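You operate a simulated robot arm through the tools that you are given. There is no shell and no other tool.

You are at the controls of a simulated robot arm. One attempt, no reset.

TASK
Put things in order on the top of the sample bench. At the end: the clear red-rimmed cup is on the green board; the silver strainer from the top of the sample bench stands where the clear red-rimmed cup stood; the filter from the top of the sample bench stands where the silver strainer stood; the white insert from the top of the sample bench stands where the filter stood; whatever was shut is shut again. Leave all else as you found it, and nothing knocked over. Set down upright: red-rimmed cup.

Only the result counts: the job must be done as asked and must still hold three seconds after the hand-in. Knocking over, shifting, dropping, spilling or breaking anything else fails it.

THE ROBOT
A 5-joint arm with a two-finger parallel gripper, fixed in place. Base frame: the origin is at the foot of the arm, x ahead of it, y to its left, z up; the work surface is at about z = 0. Units: cm, degrees, N and s.
With the tool pointing down near the work surface it reaches from about 26 to 68 cm from the base axis. Its first joint turns from -66.0 to 66.0 degrees. The tool tilts only in the upright plane through the base axis and itself; it spins freely about its own axis. Payload 2.9 kg.
The tool frame sits at the grasp point between the pads (the TCP): z along the fingers, y along the line on which they close. The tips reach 3 cm beyond it. The gripper opens to 11 cm. The fingers are 2 cm wide and 1 cm thick; the gripper's body (4.8 by 11.2 cm) begins 5.5 cm behind the TCP.
Orientation is that of the tool frame in the base frame, as [roll, pitch, yaw] about the fixed x, y, z axes, in that order (R = Rz(yaw) Ry(pitch) Rx(roll)). With the fingers straight down and closing along the base's y, the tool's x points along the base's -x, its y along +y and its z along -z.

THE INTERFACE
- The arm moves only by the tool servo_tool. Its argument "motion" is a list of rows, each an object (a shift or turn left out is 0, a gripper value left out holds the last) with "xyz": the shift along the base's x, y, z in cm, a list of three; "angular": the turn, a rotation vector about the base's x, y, z in degrees, a list of three; "fingers": the gripper command, from -1 (fully open) to 1 (shut), values between in proportion. In form: [{"xyz": [tx, ty, tz], "angular": [wx, wy, wz], "fingers": fingers}, ...]. A call has 1 to 20 rows; each row is the pose to reach, as a shift and turn from the pose commanded when the call began. A row lasts 0.2 s, in which the tool goes at most 5 cm and 8.6 degrees; a call with a longer step from one row to the next is refused whole, and so is a gripper value outside its range. Where a pose cannot be reached the arm comes as near as it can. A force on the tool above 40 N (or 10 N above the force at the start of the call, whichever is more), or a blocked arm, ends the call early, and 0.2 s more pass. Each finger travels about 10.8 cm/s and halts on what it meets, pressing with about 21 N; the grip force reading is that of the motor and also rises with nothing between the fingers. The clock runs only during rows and for 0.2 s after the last one: add rows that repeat a pose to give the fingers time. The reply holds the time, the measured pose of the TCP, the force on the tool along the base axes, the opening and the grip force, in the units named above and with some noise, with the torque about the TCP (base axes, N m) and any sound that the robot's microphone picked up, and new pictures: "show" is both (left out), scene, wrist or none.
- Cameras (640 x 400 px; columns grow to the right, rows downward): "scene" is fixed at [4.94, -46.99, 59.65]; the picture's right is [0.58, -0.81, 0.00], its down [-0.52, -0.37, -0.77] and it looks along [0.63, 0.45, -0.64] (base axes); focal length 323 px, centre (320, 200). "wrist" rides on the gripper at [7.2, 1.7, -10.3] in the tool frame; the picture's right is [-0.23, 0.97, 0.00], its down [-0.76, -0.18, -0.62] and it looks along [-0.61, -0.14, 0.78] (tool axes); focal length 222 px, centre (320, 200).
- measure_at(camera, pixels): there is no depth. For up to 12 entries [column, row, z] of the newest picture of that camera ("zoom" is the newest enlarged one), the place [x, y] in the base frame at which the ray of that pixel passes the height z, good to about 0.2 cm. No time passes.
- close_up(camera, box): a new picture of the part [left, top, right, bottom] of that camera's present view, enlarged. No time passes.
- close_job(): hands the job in; it is judged then, once.

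Leave the gripper open and the arm clear of the work at the hand-in unless told otherwise.

The tools are called after "Call:" as name(argument=value, ...) on one line, values as JSON. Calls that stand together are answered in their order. servo_tool: Moves the arm, as the interface text tells. Its arguments: {"type":"object","properties":{"motion":{"type":"array"},"show":{"type":"string","enum":["both","scene","wrist","none"]}},"required":["motion"]} The other tools are called the same way: measure_at (camera, pixels) gives the place at which the rays of pixels pass given heights; close_up (camera, box) takes an enlarged picture of a part of a camera's view; close_job () hands the job in.

At the start:

```text
time: 0.0
ee_pos: [37.72, 2.19, 35.21]
tool_rot: [-180.0, 0.0, -180.0]
ft_force: [-0.3, 0.8, -0.1]
moment: [0.02, 0.03, 0.03]
gripper_width: 11.0
grasp_force: 0.1
```

scene: 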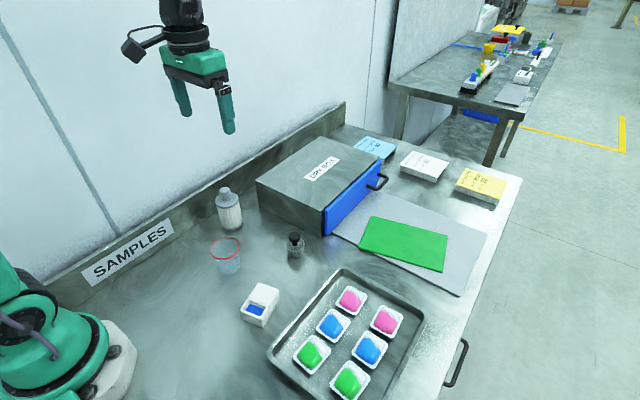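
wrist: 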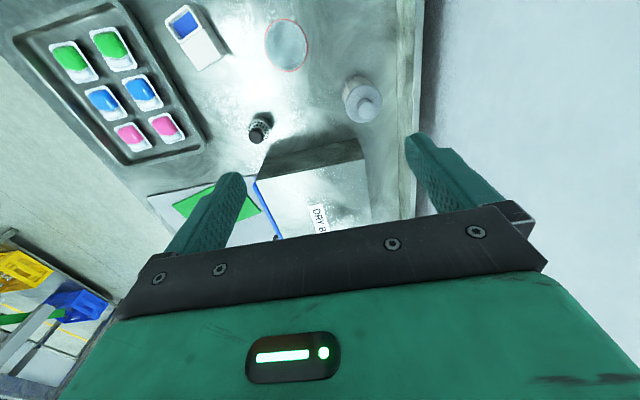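

I see a bench with a white ribbed bottle-like item (229,210), a red-rimmed cup (225,255), a small dark-topped item (295,243), a white item with blue (260,305), a tray, a dry box and a green board. I'll enlarge these to identify them.

Call:
close_up(camera="scene", box=[190, 170, 350, 270])

Call:
close_up(camera="scene", box=[200, 230, 360, 330])

Call:
close_up(camera="wrist", box=[150, 0, 430, 175])

Call:
close_up(camera="scene", box=[250, 120, 530, 295])

```text
4.00 times, centred on (270, 220) of scene
```

zoom: 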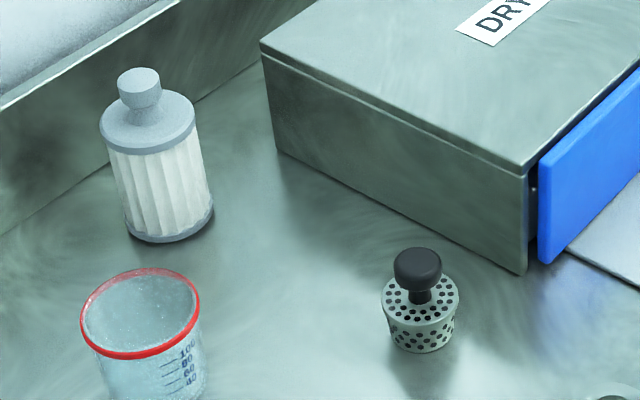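

```text
4.00 times, centred on (280, 280) of scene
```

zoom: 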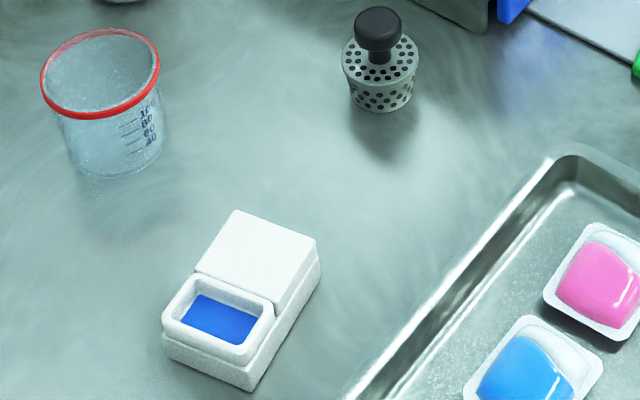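

```text
2.29 times, centred on (290, 88) of wrist
```

zoom: 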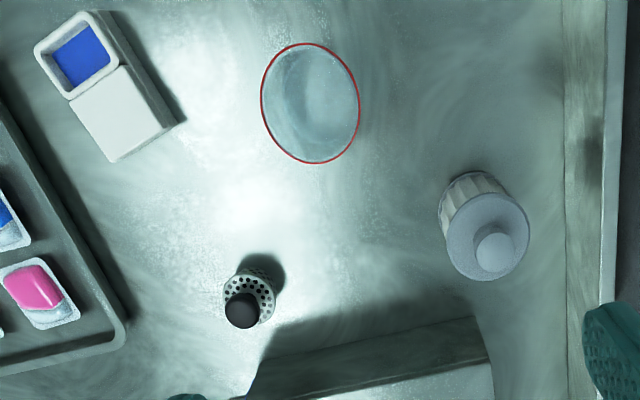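

```text
2.29 times, centred on (390, 208) of scene
```

zoom: 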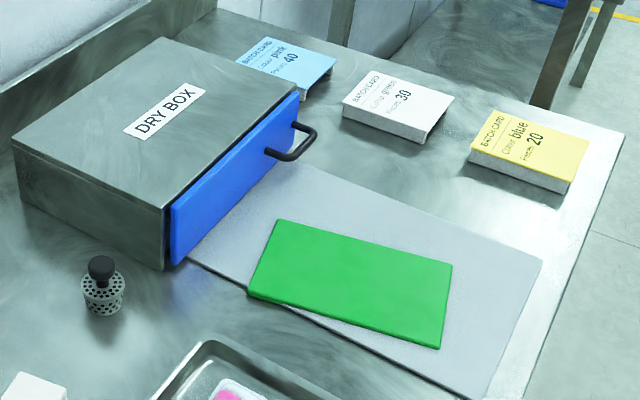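

The strainer is the perforated item with a black knob. The filter is the pleated cartridge with a grey knob. The insert is the white block with a blue recess. Next I'll measure their places at guessed heights.

Call:
measure_at(camera="scene", pixels=[[225, 248.25, 6], [225, 248.25, 8], [210, 248.5, 7], [240, 245, 7], [229.5, 269.5, 0], [295.75, 254, 0], [294.5, 233, 5], [232.5, 226, 0], [229.75, 190, 10], [241.25, 317.5, 0], [262, 327.5, 0], [280, 301, 0]])

Call:
measure_at(camera="wrist", pixels=[[286, 45, 0], [286, 45, 6], [286, 45, 8], [258, 125, 5], [255.5, 135, 5], [366, 109, 10], [366, 109, 12], [183, 24, 4], [206, 52, 4], [265.5, 45, 7], [307, 46, 7]])

Call:
measure_at(camera="scene", pixels=[[359.5, 248.5, 1], [371, 216.5, 1], [447, 235, 1], [442, 271, 1], [325, 235, 0], [257, 181, 8], [386, 186, 4], [366, 191, 4]])

```text
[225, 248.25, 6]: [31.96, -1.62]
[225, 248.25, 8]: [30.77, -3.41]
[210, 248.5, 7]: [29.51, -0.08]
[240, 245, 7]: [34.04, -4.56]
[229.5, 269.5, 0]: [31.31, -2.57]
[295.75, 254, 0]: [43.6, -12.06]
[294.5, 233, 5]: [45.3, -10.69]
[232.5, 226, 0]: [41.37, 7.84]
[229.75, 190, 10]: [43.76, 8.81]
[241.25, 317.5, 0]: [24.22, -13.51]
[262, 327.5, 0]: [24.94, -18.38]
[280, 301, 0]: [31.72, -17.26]
```

```text
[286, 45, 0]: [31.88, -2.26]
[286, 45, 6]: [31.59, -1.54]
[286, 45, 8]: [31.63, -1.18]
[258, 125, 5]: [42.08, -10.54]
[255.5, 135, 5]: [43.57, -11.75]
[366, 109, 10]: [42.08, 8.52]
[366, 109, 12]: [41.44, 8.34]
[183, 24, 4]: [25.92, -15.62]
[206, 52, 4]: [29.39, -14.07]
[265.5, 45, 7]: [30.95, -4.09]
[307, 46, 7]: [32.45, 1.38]
```

```text
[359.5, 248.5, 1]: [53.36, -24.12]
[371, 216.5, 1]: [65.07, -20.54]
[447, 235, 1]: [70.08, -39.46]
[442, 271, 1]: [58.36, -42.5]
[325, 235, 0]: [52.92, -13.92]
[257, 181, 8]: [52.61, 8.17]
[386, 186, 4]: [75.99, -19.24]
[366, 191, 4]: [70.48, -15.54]
```

I now have rough places: cup about (31.8,-1.7), strainer (43.5,-11.5), filter (42,8.2), insert (28,-15.4). The green board's near edge runs from (53.4,-24.1) to (58.4,-42.5). I'll measure the back ledge and dry box edges for clearance.

Call:
measure_at(camera="scene", pixels=[[190, 258.75, 0], [222.5, 217, 0], [255, 185, 0], [259, 207.5, 0], [321, 238, 0], [260, 190, 9], [323, 211, 9], [257, 181, 9], [330, 137, 9], [380, 158, 9], [320, 237, 0], [302, 302, 0]])

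Call:
close_up(camera="scene", box=[195, 170, 275, 220])

Call:
close_up(camera="scene", box=[185, 230, 265, 280])

Call:
close_up(camera="scene", box=[225, 275, 305, 325])

Call:
close_up(camera="scene", box=[265, 220, 345, 270])

```text
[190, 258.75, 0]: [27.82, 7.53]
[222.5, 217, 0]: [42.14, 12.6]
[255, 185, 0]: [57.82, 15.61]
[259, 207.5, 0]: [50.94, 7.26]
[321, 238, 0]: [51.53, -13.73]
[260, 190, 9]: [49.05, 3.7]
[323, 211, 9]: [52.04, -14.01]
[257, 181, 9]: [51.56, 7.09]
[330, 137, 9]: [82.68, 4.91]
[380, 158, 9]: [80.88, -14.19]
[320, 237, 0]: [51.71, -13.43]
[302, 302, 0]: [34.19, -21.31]
```

```text
8.00 times, centred on (235, 195) of scene
```

zoom: 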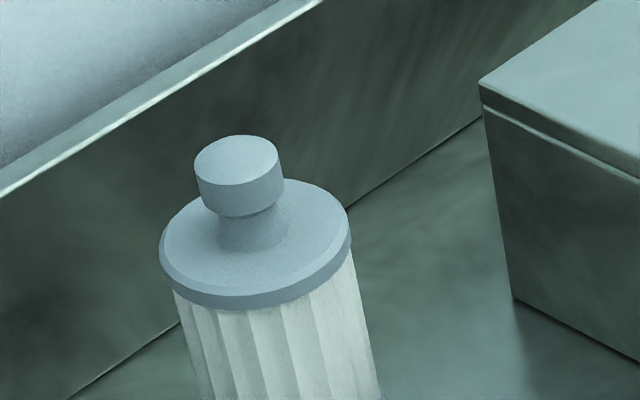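

```text
8.00 times, centred on (225, 255) of scene
```

zoom: 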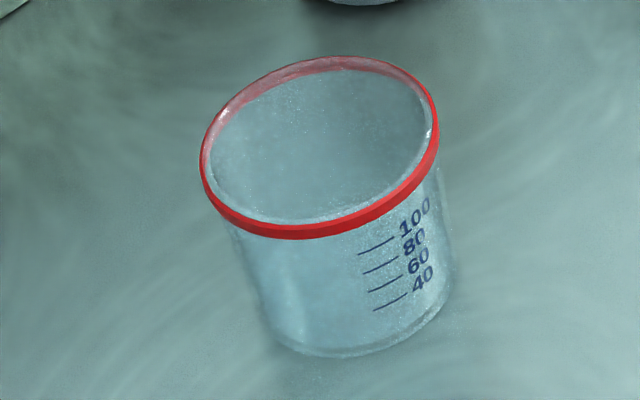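

```text
8.00 times, centred on (265, 300) of scene
```

zoom: 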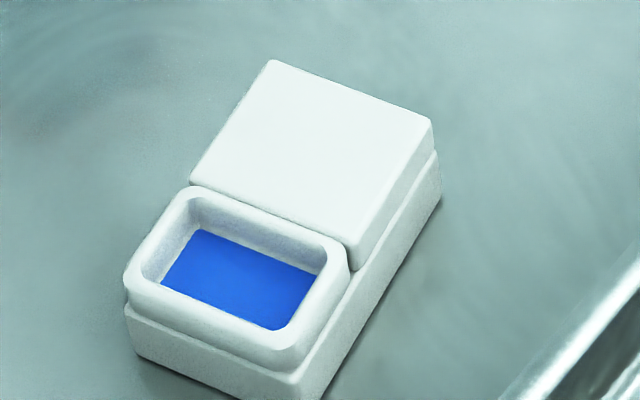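

```text
8.00 times, centred on (305, 245) of scene
```

zoom: 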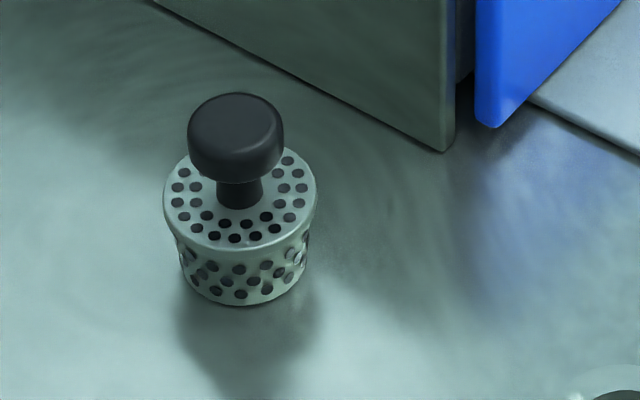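

The cup looks empty and all four items are clear. The back ledge is at about y=12.6 near the filter, so I'll grip the filter along x later. First I'll move above the cup at a medium height, with the gripper open, to refine its position.

Call:
servo_tool(motion=[{"xyz": [-1, -0.65, -3], "fingers": -1}, {"xyz": [-2, -1.3, -6]}, {"xyz": [-3, -1.95, -9]}, {"xyz": [-4, -2.6, -12]}, {"xyz": [-5, -3.25, -15]}, {"xyz": [-5.9, -3.9, -18]}, {"xyz": [-5.9, -3.9, -18]}, {"xyz": [-5.9, -3.9, -18]}])

```text
time: 1.8
ee_pos: [31.76, -1.78, 17.39]
tool_rot: [-179.9, 0.0, 179.9]
ft_force: [0.2, 0.1, -0.1]
moment: [-0.01, 0.02, 0.03]
gripper_width: 10.99
grasp_force: 0.1
```

scene: 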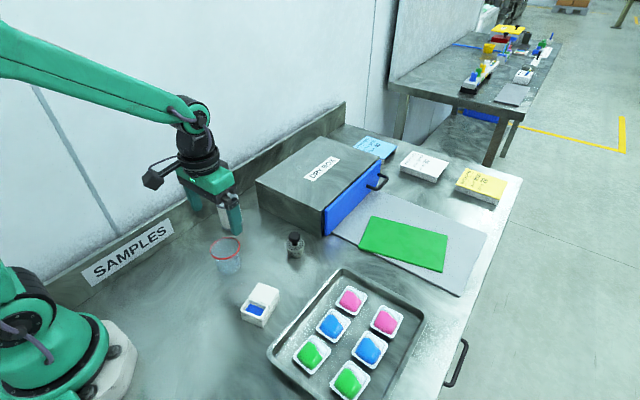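
wrist: 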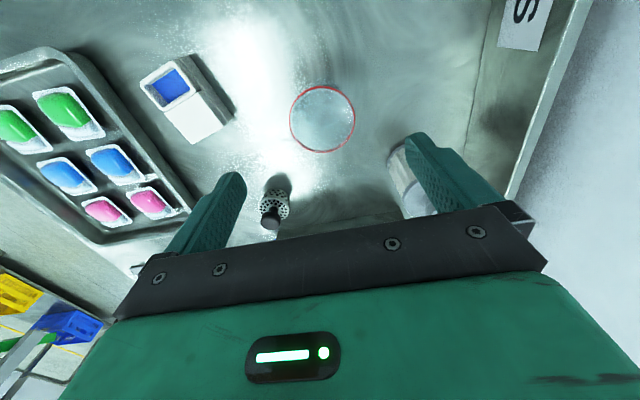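

The tool is above the cup. In the wrist view the rim circle spans (290..354, 86..152). I'll measure the rim here and in the scene view, and the other objects from the wrist as well.

Call:
measure_at(camera="wrist", pixels=[[290, 119, 6], [354, 120, 6], [322, 86, 6], [322, 152.5, 6], [322, 119, 6], [322, 119, 7], [322, 119, 5], [141, 85, 3], [181, 59, 3], [228, 121, 3], [195, 141, 3]])

Call:
close_up(camera="wrist", box=[120, 40, 440, 240])

```text
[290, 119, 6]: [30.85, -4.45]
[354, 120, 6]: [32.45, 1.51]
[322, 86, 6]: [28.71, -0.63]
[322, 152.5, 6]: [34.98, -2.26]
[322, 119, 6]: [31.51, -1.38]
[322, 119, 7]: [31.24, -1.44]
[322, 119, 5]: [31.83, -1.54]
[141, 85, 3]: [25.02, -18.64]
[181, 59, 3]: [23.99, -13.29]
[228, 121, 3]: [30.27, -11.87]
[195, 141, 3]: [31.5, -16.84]
```

```text
2.00 times, centred on (280, 140) of wrist
```

zoom: 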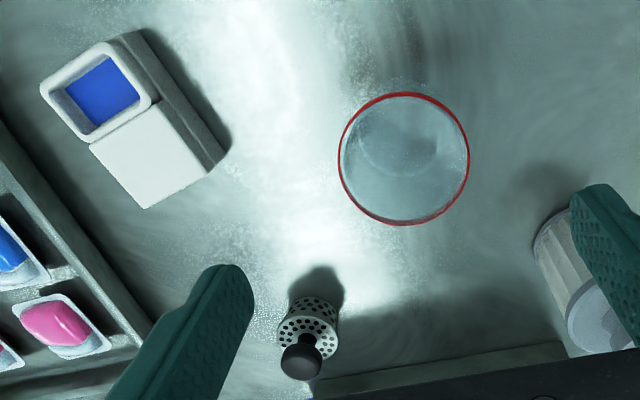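

The cup is centred at about (31.8,-1.6) with its rim near z≈6.1 and about 6.2 cm across. I'll descend straight to TCP z≈4.2 with the fingers open on either side of it.

Call:
servo_tool(motion=[{"xyz": [0.05, 0.2, -3]}, {"xyz": [0.05, 0.2, -6]}, {"xyz": [0.05, 0.2, -9]}, {"xyz": [0.05, 0.2, -11.5]}, {"xyz": [0.05, 0.2, -13]}, {"xyz": [0.05, 0.2, -13]}])

```text
time: 3.2
ee_pos: [31.84, -1.52, 4.32]
tool_rot: [-180.0, 0.0, -179.9]
ft_force: [-0.4, 0.1, 0.5]
moment: [0.0, 0.0, -0.01]
gripper_width: 11.0
grasp_force: 0.1
```

scene: 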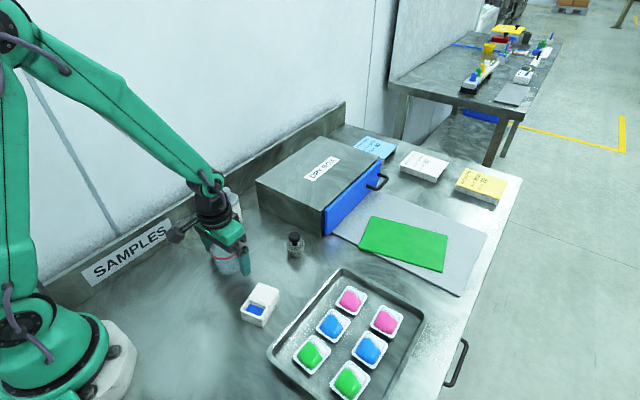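
wrist: 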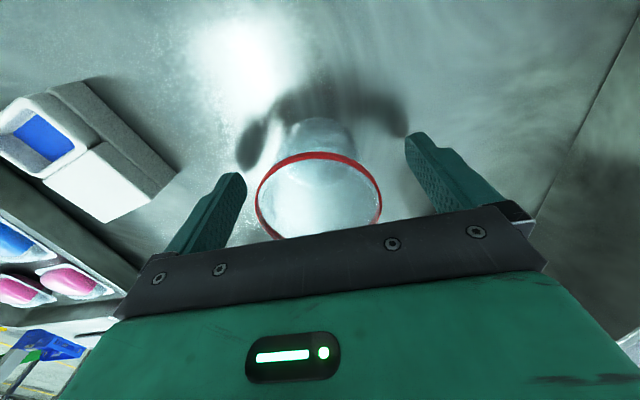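

The rim (256..382) sits between the two fingers without contact. I'll close in small steps, starting at about 6.2 cm, and read the grip.

Call:
servo_tool(motion=[{"fingers": -0.5}, {"fingers": -0.3}, {"fingers": -0.15}, {"fingers": -0.1}, {"fingers": -0.1}, {"fingers": -0.1}])

```text
time: 4.6
ee_pos: [31.93, -1.42, 4.21]
tool_rot: [-179.9, 0.0, 180.0]
ft_force: [-0.6, 0.3, -0.2]
moment: [-0.01, 0.03, -0.01]
gripper_width: 6.14
grasp_force: 0.4
```

scene: 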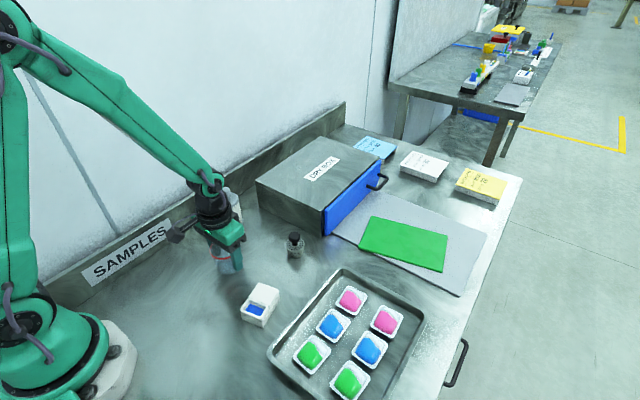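
wrist: 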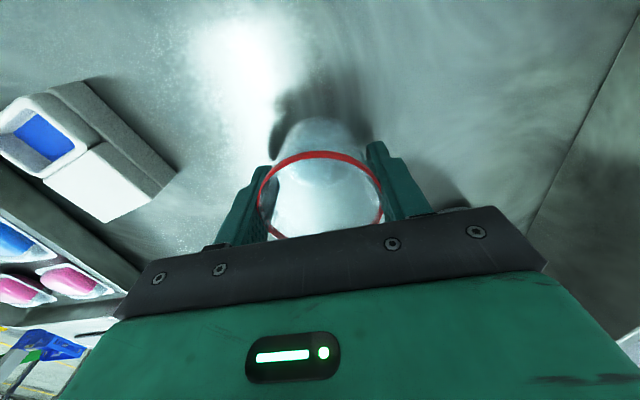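

The opening is 6.14 cm with a faint 0.4 N, so contact is just starting. I'll close a bit further to see whether it grips.

Call:
servo_tool(motion=[{"fingers": -0.05}, {"fingers": 0.0}, {"fingers": 0.1}, {"fingers": 0.1}, {"fingers": 0.1}], show="wrist")

```text
time: 5.8
ee_pos: [31.8, -1.51, 4.16]
tool_rot: [179.9, -0.1, 180.0]
ft_force: [-0.4, -0.3, 0.7]
moment: [0.0, 0.0, 0.05]
gripper_width: 6.03
grasp_force: 21.9
```

wrist: 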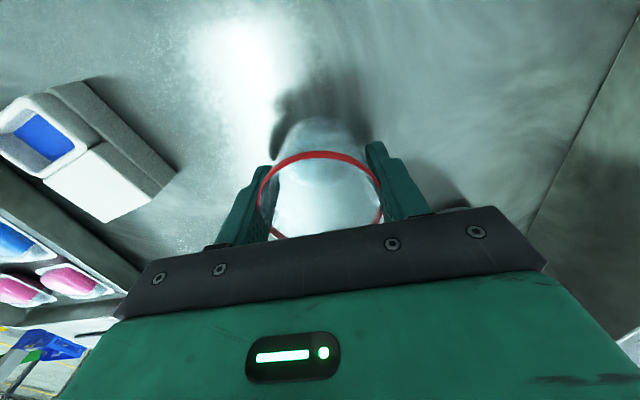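

The cup is held at 6.03 cm with 21.9 N. I'll lift it straight up to about z=24.

Call:
servo_tool(motion=[{"xyz": [0, 0, 0.7]}, {"xyz": [0, 0, 2]}, {"xyz": [0, 0, 4.5]}, {"xyz": [0, 0, 7.5]}, {"xyz": [0, 0, 10.5]}, {"xyz": [0, 0, 13.5]}, {"xyz": [0, 0, 16.5]}, {"xyz": [0, 0, 19]}, {"xyz": [0, 0, 20]}, {"xyz": [0, 0, 20]}])

```text
time: 8.0
ee_pos: [31.77, -1.41, 24.29]
tool_rot: [-179.9, 0.0, 179.9]
ft_force: [-0.1, 0.6, 0.1]
moment: [-0.01, 0.01, -0.02]
gripper_width: 5.99
grasp_force: 21.1
```

scene: 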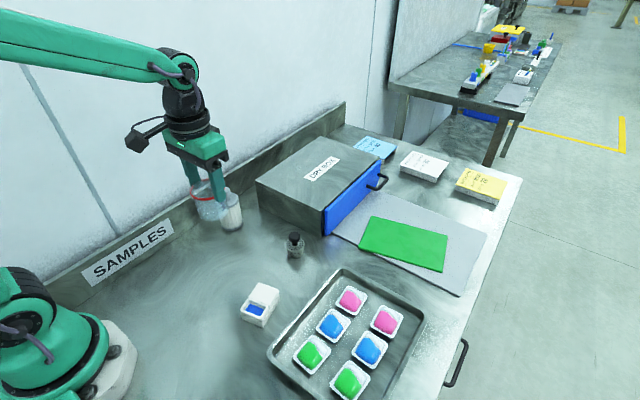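
wrist: 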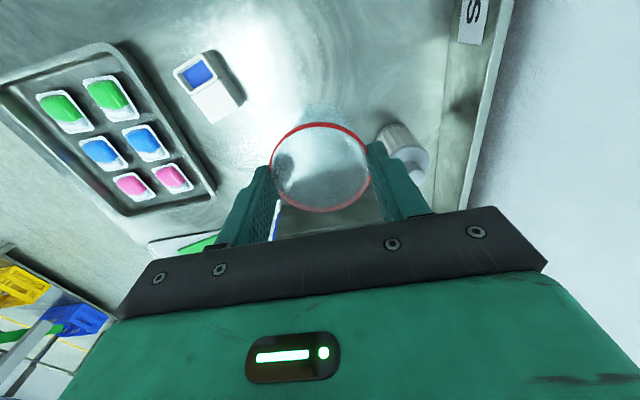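

The rim appears smaller in the wrist view (270..369 wide) than before (258..382), so the cup may have slid or tilted in the grip. I'll look closer.

Call:
close_up(camera="scene", box=[150, 120, 270, 240])

Call:
close_up(camera="wrist", box=[210, 90, 430, 230])

```text
3.33 times, centred on (210, 180) of scene
```

zoom: 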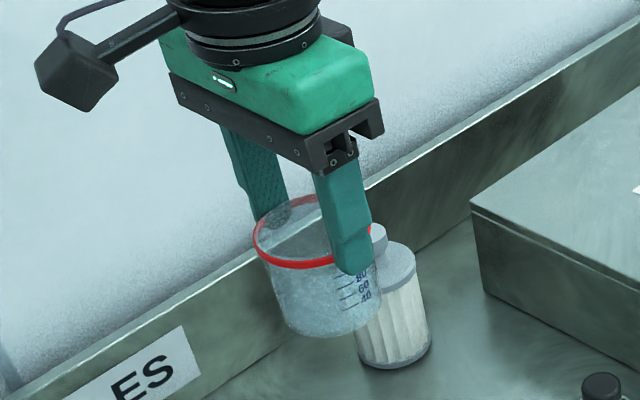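

```text
2.86 times, centred on (320, 160) of wrist
```

zoom: 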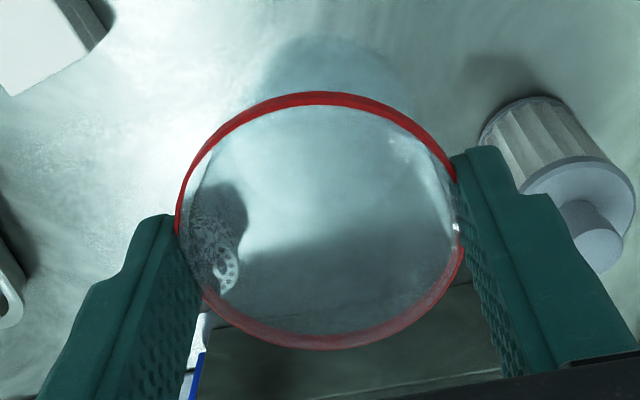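

It seems the cup slid down about 2–3 cm in the grip during the lift, so its rim is now below the TCP. To be safe I'll lower back over the empty spot to TCP z≈13 and check whether it is still slipping.

Call:
servo_tool(motion=[{"xyz": [0, 0, -2]}, {"xyz": [0, 0, -5]}, {"xyz": [0, 0, -8]}, {"xyz": [0, 0, -10.3]}, {"xyz": [0, 0, -11]}])

Call:
close_up(camera="scene", box=[160, 160, 280, 280])

Call:
close_up(camera="wrist", box=[210, 90, 430, 230])

```text
time: 9.2
ee_pos: [31.81, -1.54, 13.13]
tool_rot: [180.0, 0.1, 180.0]
ft_force: [-0.2, -0.4, -0.2]
moment: [0.01, 0.02, -0.03]
gripper_width: 6.01
grasp_force: 21.8
```

scene: 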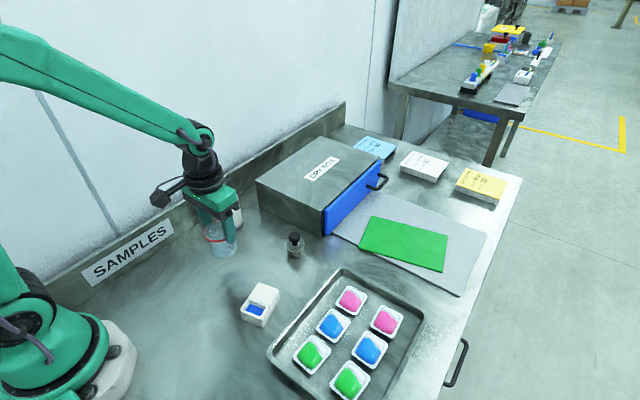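
wrist: 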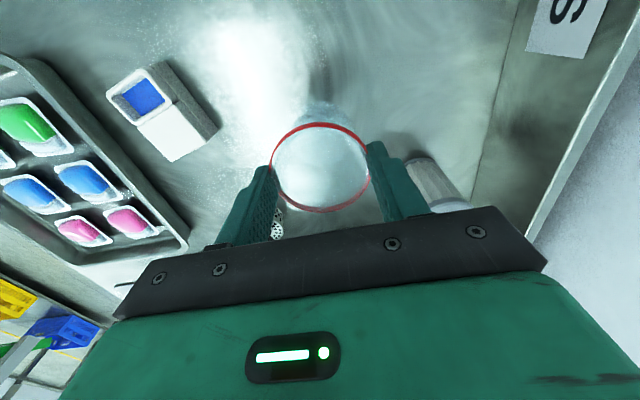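

```text
3.33 times, centred on (220, 220) of scene
```

zoom: 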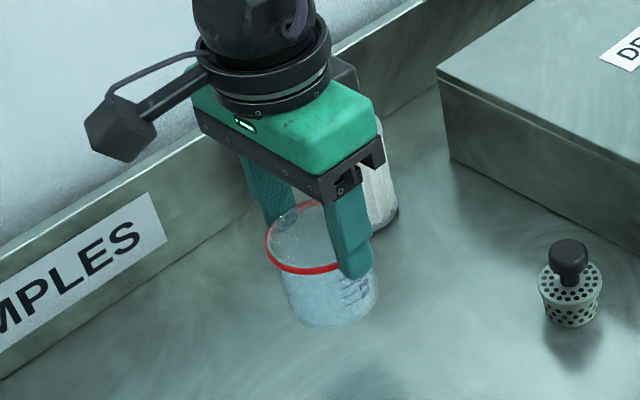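

```text
2.86 times, centred on (320, 160) of wrist
```

zoom: 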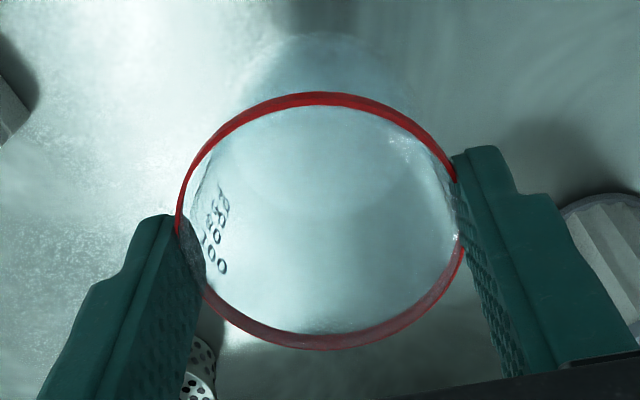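

The rim sits in exactly the same place in the wrist zoom (180..462, 92..350), so the slip has stopped. I'll test the grip with a slow 4 cm lift and the fingers commanded tighter, then compare again.

Call:
servo_tool(motion=[{"xyz": [0, 0, 0], "fingers": 0.5}, {"xyz": [0, 0, 0.5]}, {"xyz": [0, 0, 1.5]}, {"xyz": [0, 0, 2.8]}, {"xyz": [0, 0, 3.6]}, {"xyz": [0, 0, 4]}, {"xyz": [0, 0, 4]}], show="wrist")

Call:
close_up(camera="wrist", box=[210, 90, 430, 230])

```text
time: 10.8
ee_pos: [31.78, -1.51, 17.28]
tool_rot: [180.0, 0.0, 180.0]
ft_force: [0.3, -0.3, -0.3]
moment: [0.01, -0.01, 0.02]
gripper_width: 5.99
grasp_force: 20.9
```

wrist: 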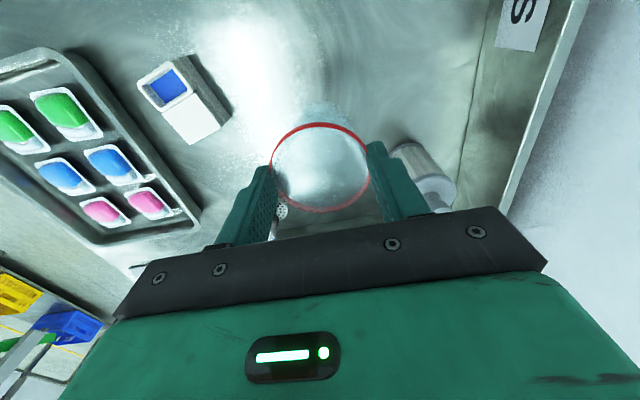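

```text
2.86 times, centred on (320, 160) of wrist
```

zoom: 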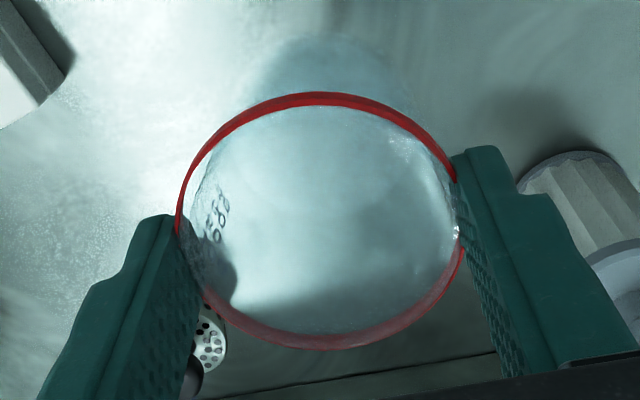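

There is no further slip, so the hold is stable. I'll raise a little and carry the cup smoothly to above the near part of the green board, about (58.5,-28.0), passing clear of the strainer and the dry box corner.

Call:
servo_tool(motion=[{"xyz": [0.71, -0.7, 1.2]}, {"xyz": [2.13, -2.11, 3]}, {"xyz": [4.26, -4.23, 4.8]}, {"xyz": [6.39, -6.34, 6]}, {"xyz": [8.52, -8.46, 6.5]}, {"xyz": [10.65, -10.57, 6.5]}, {"xyz": [12.78, -12.69, 6.5]}, {"xyz": [14.91, -14.8, 6.5]}, {"xyz": [17.04, -16.92, 6.5]}, {"xyz": [19.17, -19.03, 6.5]}, {"xyz": [21.3, -21.15, 6.5]}, {"xyz": [23.43, -23.26, 6.5]}, {"xyz": [25.2, -25.0, 6.5]}, {"xyz": [26.27, -26.08, 6.5]}, {"xyz": [26.7, -26.5, 6.5]}, {"xyz": [26.7, -26.5, 6.5]}, {"xyz": [26.7, -26.5, 6.5]}])

```text
time: 14.4
ee_pos: [58.21, -27.84, 23.66]
tool_rot: [-179.9, 0.0, 180.0]
ft_force: [-0.4, -0.3, -0.3]
moment: [0.02, -0.02, -0.02]
gripper_width: 5.99
grasp_force: 21.2
out of reach, approached as far as the arm can: row 15, 16, 17
```

scene: 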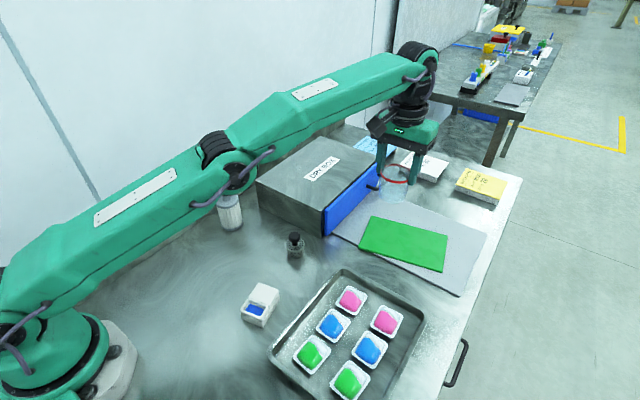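
wrist: 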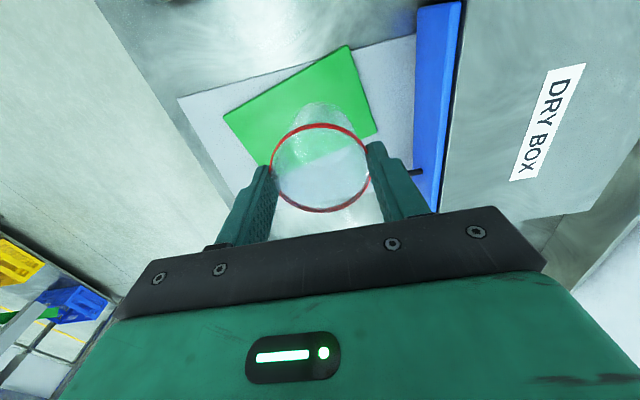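

I'm above the board and at the arm's reach limit for this height, with the rim unmoved in the grip. I'll measure the board's corners from both views.

Call:
measure_at(camera="wrist", pixels=[[348, 45, 1], [223, 113, 1], [377, 132, 1], [271, 165, 1], [348, 45, 0.5], [223, 113, 0.5], [377, 132, 0.5], [416, 34, 0], [179, 97, 0]])

Call:
close_up(camera="wrist", box=[200, 30, 440, 220])

Call:
close_up(camera="scene", box=[330, 120, 490, 280])

```text
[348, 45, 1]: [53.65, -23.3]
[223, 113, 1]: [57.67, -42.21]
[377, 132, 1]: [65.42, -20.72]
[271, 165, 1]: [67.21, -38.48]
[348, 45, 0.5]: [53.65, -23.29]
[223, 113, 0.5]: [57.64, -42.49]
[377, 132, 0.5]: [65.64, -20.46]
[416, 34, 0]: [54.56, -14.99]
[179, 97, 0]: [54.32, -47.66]
```

```text
2.11 times, centred on (320, 125) of wrist
```

zoom: 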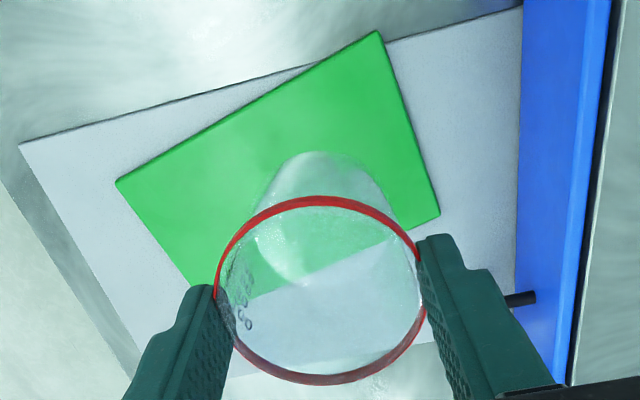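

```text
2.50 times, centred on (410, 200) of scene
```

zoom: 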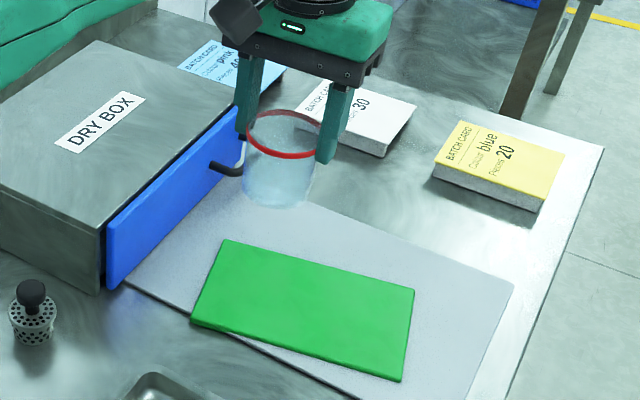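

The cup would land about 3.5 cm inside the near edge. I'll shift slightly outward, to about (59.2,-28.4), while descending to TCP z≈12.

Call:
servo_tool(motion=[{"xyz": [0, 0, -1.5]}, {"xyz": [0.2, -0.1, -4]}, {"xyz": [0.5, -0.3, -6.5]}, {"xyz": [0.8, -0.4, -9]}, {"xyz": [0.8, -0.4, -11]}, {"xyz": [0.8, -0.4, -12]}, {"xyz": [0.8, -0.4, -12]}])

Call:
close_up(camera="scene", box=[330, 150, 490, 290])

Call:
close_up(camera="wrist", box=[200, 30, 440, 220])

```text
time: 16.0
ee_pos: [59.01, -28.24, 11.55]
tool_rot: [180.0, 0.0, 180.0]
ft_force: [-0.2, -0.3, -0.2]
moment: [0.0, -0.03, 0.01]
gripper_width: 6.01
grasp_force: 21.5
```

scene: 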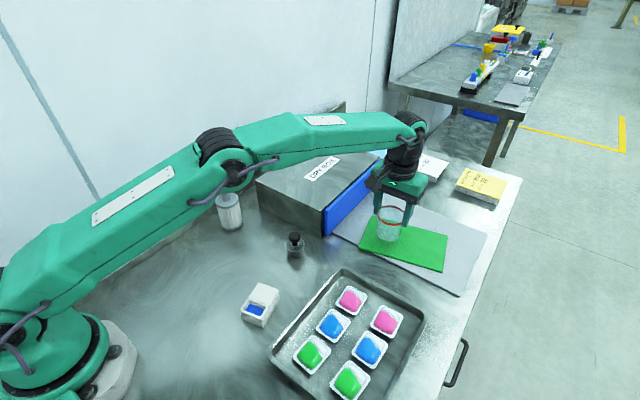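
wrist: 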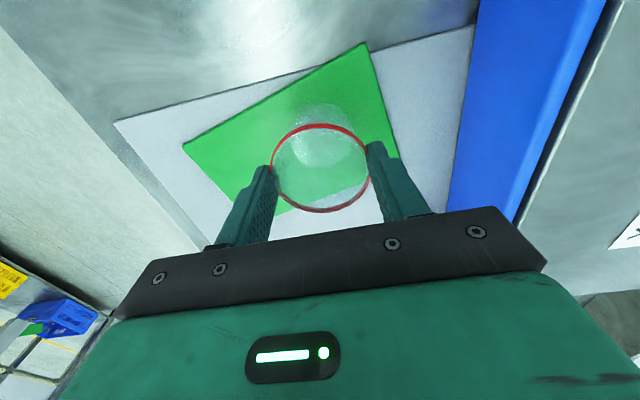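

```text
2.86 times, centred on (410, 220) of scene
```

zoom: 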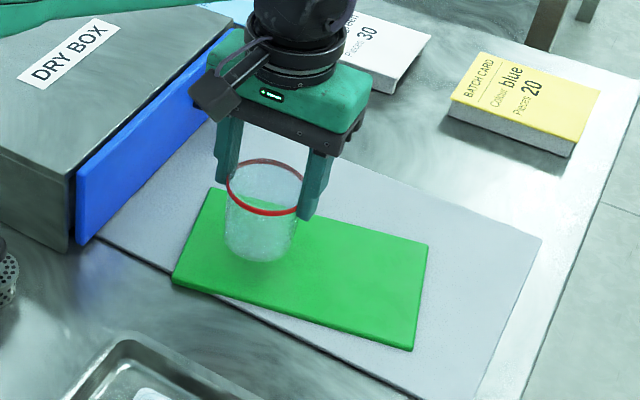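

```text
2.11 times, centred on (320, 125) of wrist
```

zoom: 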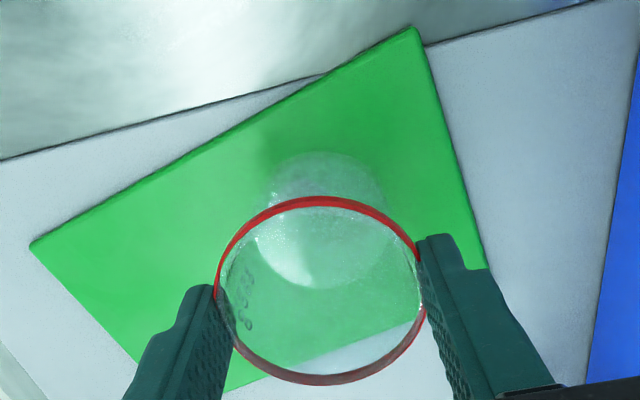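

The cup looks upright, with its bottom about 7.8 cm below the TCP and so near z≈3.7, well over the board. I'll lower 1.8 cm and check the forces.

Call:
servo_tool(motion=[{"xyz": [0, 0, -0.6]}, {"xyz": [0, 0, -1.2]}, {"xyz": [0, 0, -1.8]}, {"xyz": [0, 0, -1.8]}], show="wrist")

Call:
close_up(camera="scene", box=[350, 170, 450, 270])

Call:
close_up(camera="wrist", box=[200, 30, 440, 220])

```text
time: 17.0
ee_pos: [58.98, -28.12, 9.86]
tool_rot: [180.0, 0.0, 180.0]
ft_force: [-0.4, -0.7, 0.8]
moment: [0.02, -0.02, 0.04]
gripper_width: 6.0
grasp_force: 20.9
```

wrist: 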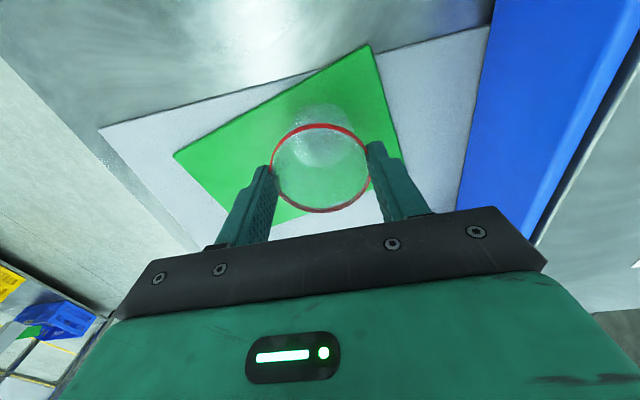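

```text
4.00 times, centred on (400, 220) of scene
```

zoom: 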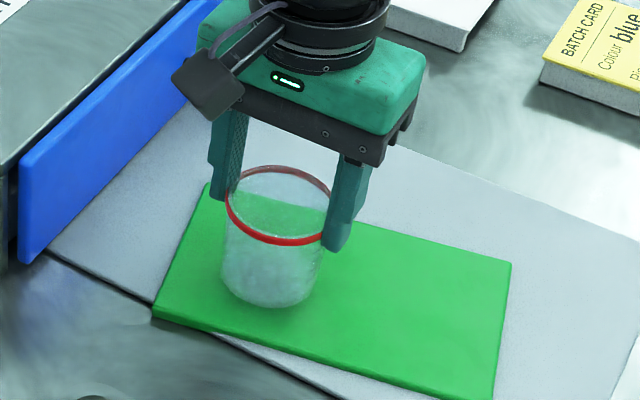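

```text
2.11 times, centred on (320, 125) of wrist
```

zoom: 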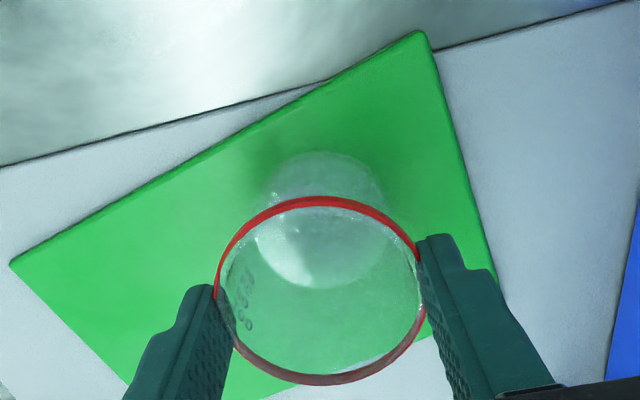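

The force is still within noise and the rim is unchanged. I'll check the cup's bottom height by measuring the bottom centre pixel in the scene (about (388,240)) at several heights against the known x,y.

Call:
measure_at(camera="scene", pixels=[[387.5, 240, 1], [387.5, 240, 2], [387.5, 240, 3], [388, 246.5, 1], [388, 246.5, 2], [374.5, 294, 0.5]])

Call:
servo_tool(motion=[{"xyz": [0, 0, -0.25]}, {"xyz": [0, 0, -0.5]}, {"xyz": [0, 0, -0.5]}], show="wrist")

Call:
close_up(camera="wrist", box=[200, 30, 440, 220])

```text
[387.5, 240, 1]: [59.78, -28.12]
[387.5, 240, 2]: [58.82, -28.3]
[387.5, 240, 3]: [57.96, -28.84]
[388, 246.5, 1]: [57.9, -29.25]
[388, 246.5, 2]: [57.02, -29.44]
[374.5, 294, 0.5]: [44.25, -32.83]
```

```text
time: 17.8
ee_pos: [58.99, -28.22, 9.38]
tool_rot: [180.0, 0.1, 180.0]
ft_force: [0.7, -0.1, 0.7]
moment: [-0.02, -0.01, 0.03]
gripper_width: 6.0
grasp_force: 21.1
```

wrist: 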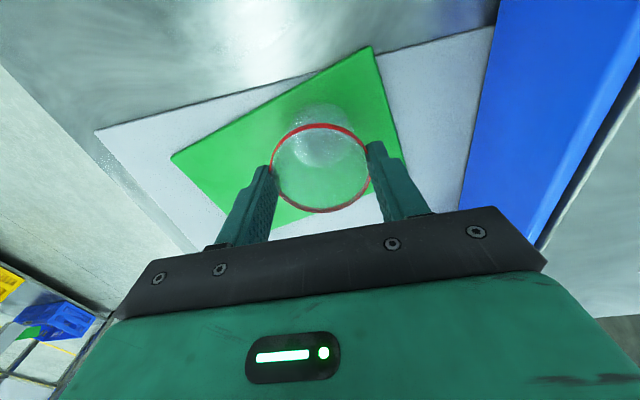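

```text
2.11 times, centred on (320, 125) of wrist
```

zoom: 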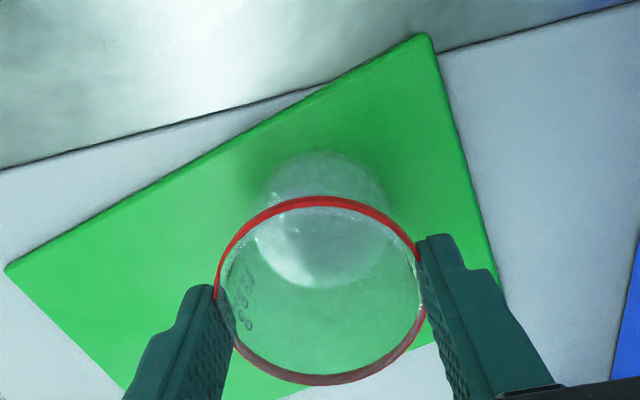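

No contact yet; the bottom is near z≈1.5. I'll continue lowering in small steps.

Call:
servo_tool(motion=[{"xyz": [0, 0, -0.15]}, {"xyz": [0, 0, -0.3]}, {"xyz": [0, 0, -0.3]}], show="wrist")

Call:
close_up(camera="wrist", box=[200, 30, 440, 220])

Call:
close_up(camera="scene", box=[350, 170, 450, 270])

```text
time: 18.6
ee_pos: [59.02, -28.16, 9.05]
tool_rot: [-180.0, 0.0, 179.9]
ft_force: [-0.1, -0.7, 0.4]
moment: [-0.03, 0.02, 0.02]
gripper_width: 6.01
grasp_force: 20.5
```

wrist: 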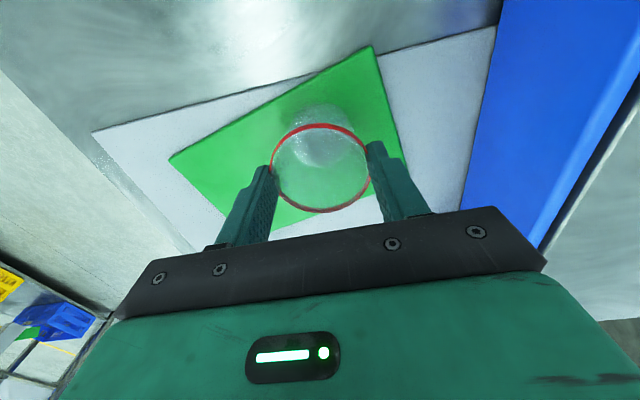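

```text
2.11 times, centred on (320, 125) of wrist
```

zoom: 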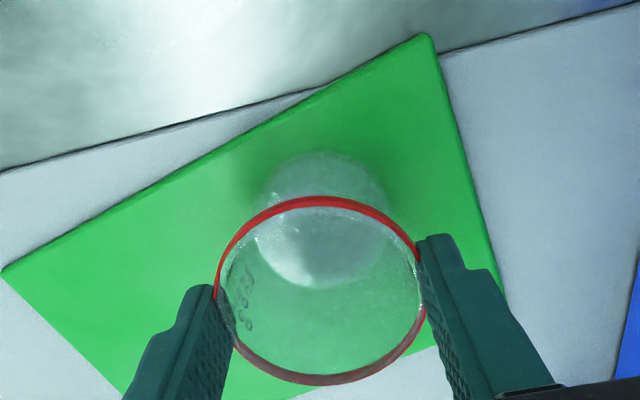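

```text
4.00 times, centred on (400, 220) of scene
```

zoom: 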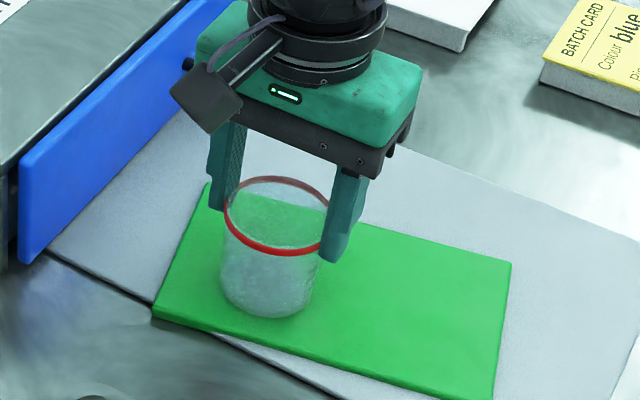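

No contact yet at TCP 9.05. I'll go on in 0.2 cm steps.

Call:
servo_tool(motion=[{"xyz": [0, 0, -0.1]}, {"xyz": [0, 0, -0.2]}, {"xyz": [0, 0, -0.2]}], show="none")

Call:
servo_tool(motion=[{"xyz": [0, 0, -0.1]}, {"xyz": [0, 0, -0.2]}, {"xyz": [0, 0, -0.2]}], show="wrist")

Call:
close_up(camera="wrist", box=[200, 30, 440, 220])

```text
time: 19.4
ee_pos: [59.04, -28.18, 8.82]
tool_rot: [180.0, 0.0, -179.9]
ft_force: [0.6, 0.6, -0.5]
moment: [0.02, 0.0, 0.01]
gripper_width: 5.97
grasp_force: 21.3
```

```text
time: 20.2
ee_pos: [58.98, -28.24, 8.73]
tool_rot: [-180.0, 0.1, -179.9]
ft_force: [-0.1, 0.7, 7.0]
moment: [-0.05, 0.06, 0.02]
gripper_width: 6.0
grasp_force: 21.1
```

wrist: 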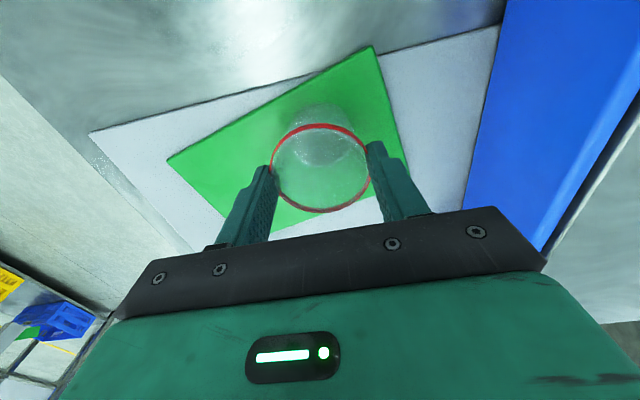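

```text
2.11 times, centred on (320, 125) of wrist
```

zoom: 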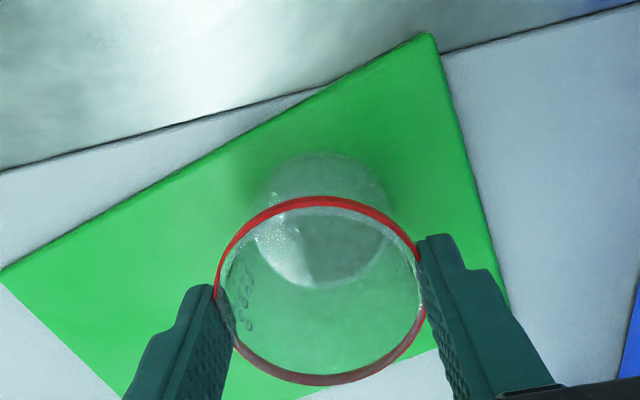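

Contact: Fz is 7 N at TCP z=8.73, so the cup stands on the board. I'll relieve the push by 0.1 cm and open the fingers gradually.

Call:
servo_tool(motion=[{"xyz": [0, 0, 0.1]}, {"xyz": [0, 0, 0.1], "fingers": -0.05}, {"xyz": [0, 0, 0.1], "fingers": -0.15}, {"xyz": [0, 0, 0.1], "fingers": -0.3}, {"xyz": [0, 0, 0.1], "fingers": -0.5}, {"xyz": [0, 0, 0.1], "fingers": -0.5}])

Call:
close_up(camera="wrist", box=[200, 30, 440, 220])

Call:
close_up(camera="scene", box=[350, 170, 450, 270])

```text
time: 21.6
ee_pos: [58.91, -28.19, 8.71]
tool_rot: [-180.0, 0.1, 180.0]
ft_force: [0.6, 0.1, -0.3]
moment: [0.0, 0.0, 0.0]
gripper_width: 8.26
grasp_force: 0.0
```

scene: 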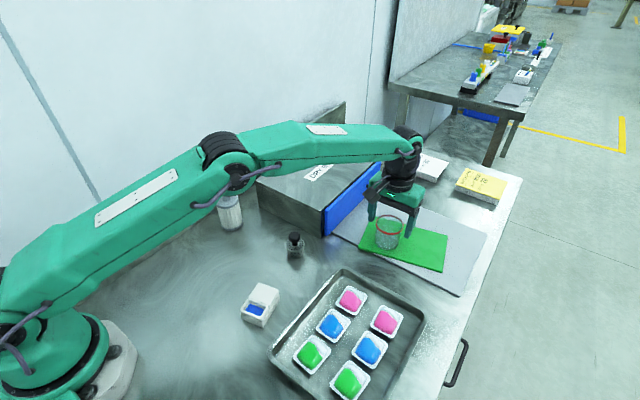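
wrist: 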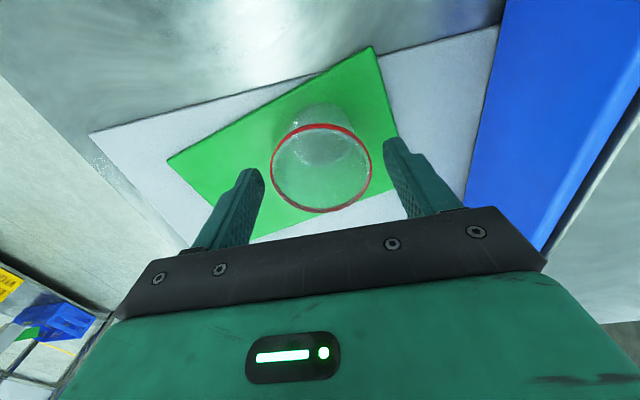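

```text
2.11 times, centred on (320, 125) of wrist
```

zoom: 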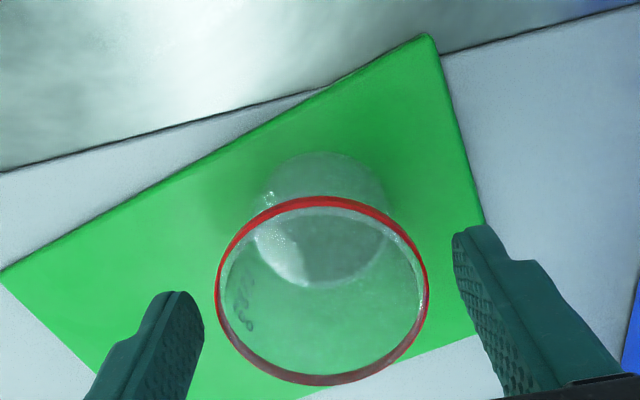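

```text
4.00 times, centred on (400, 220) of scene
```

zoom: 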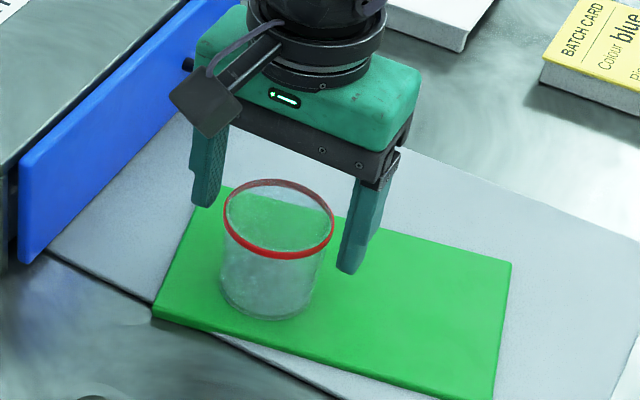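

The cup stands upright on the board, free of both fingers. The earlier slip suggests the grip should be near the TCP (pads) on the next objects. I'll rise straight up, then move over the strainer near (43.5,-11.5).

Call:
servo_tool(motion=[{"xyz": [0, 0, 1.5]}, {"xyz": [0, 0, 4]}, {"xyz": [0, 0, 7]}, {"xyz": [-0.5, 0.5, 10]}, {"xyz": [-2.5, 2.7, 12]}, {"xyz": [-4.7, 5.1, 12.5]}, {"xyz": [-7, 7.6, 12.5]}, {"xyz": [-9.3, 10.1, 12.5]}, {"xyz": [-11.6, 12.6, 12.5]}, {"xyz": [-13.9, 15.1, 12.5]}, {"xyz": [-15.2, 16.4, 12.5]}, {"xyz": [-15.5, 16.7, 11]}, {"xyz": [-15.5, 16.7, 9]}, {"xyz": [-15.5, 16.7, 9]}, {"xyz": [-15.5, 16.7, 9]}])

Call:
close_up(camera="wrist", box=[160, 40, 480, 240])

Call:
close_up(camera="scene", box=[250, 160, 450, 285])

```text
time: 24.8
ee_pos: [43.46, -11.56, 17.69]
tool_rot: [-180.0, 0.0, 180.0]
ft_force: [0.3, 0.5, 0.0]
moment: [0.0, -0.02, 0.0]
gripper_width: 8.26
grasp_force: 0.1
```

scene: 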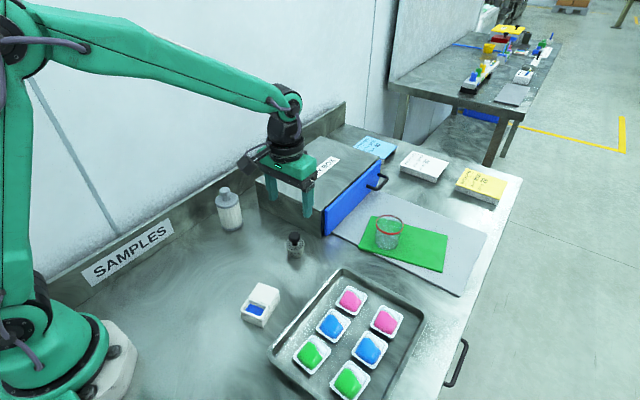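
wrist: 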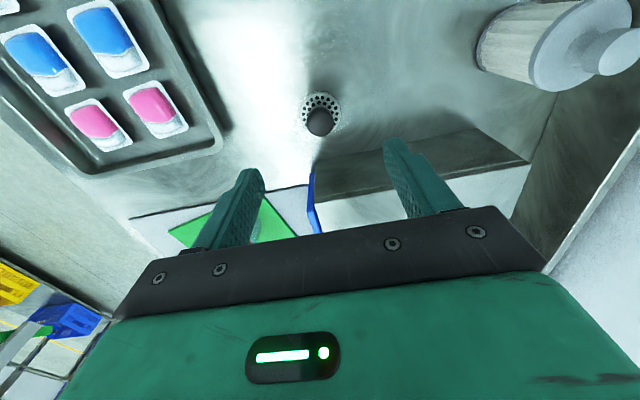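

```text
2.00 times, centred on (320, 140) of wrist
```

zoom: 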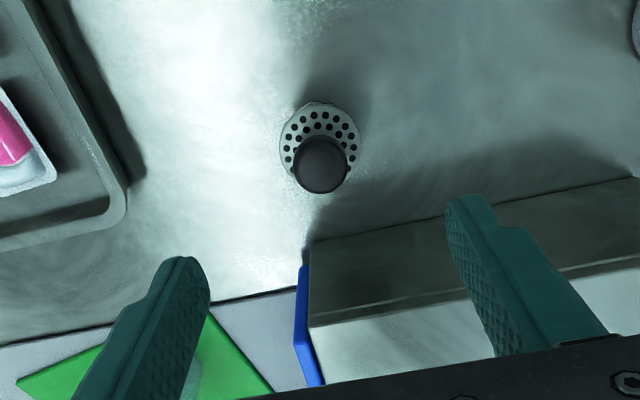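

```text
3.20 times, centred on (350, 222) of scene
```

zoom: 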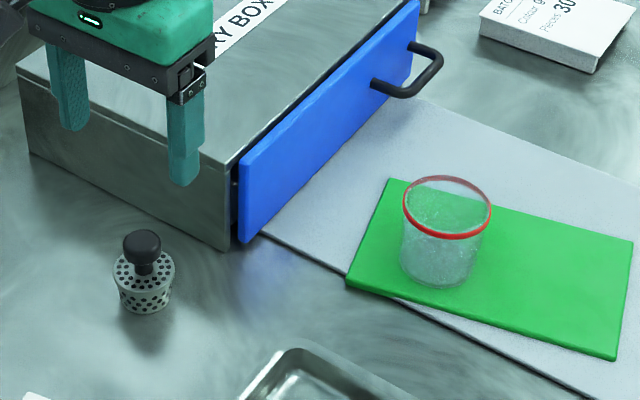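

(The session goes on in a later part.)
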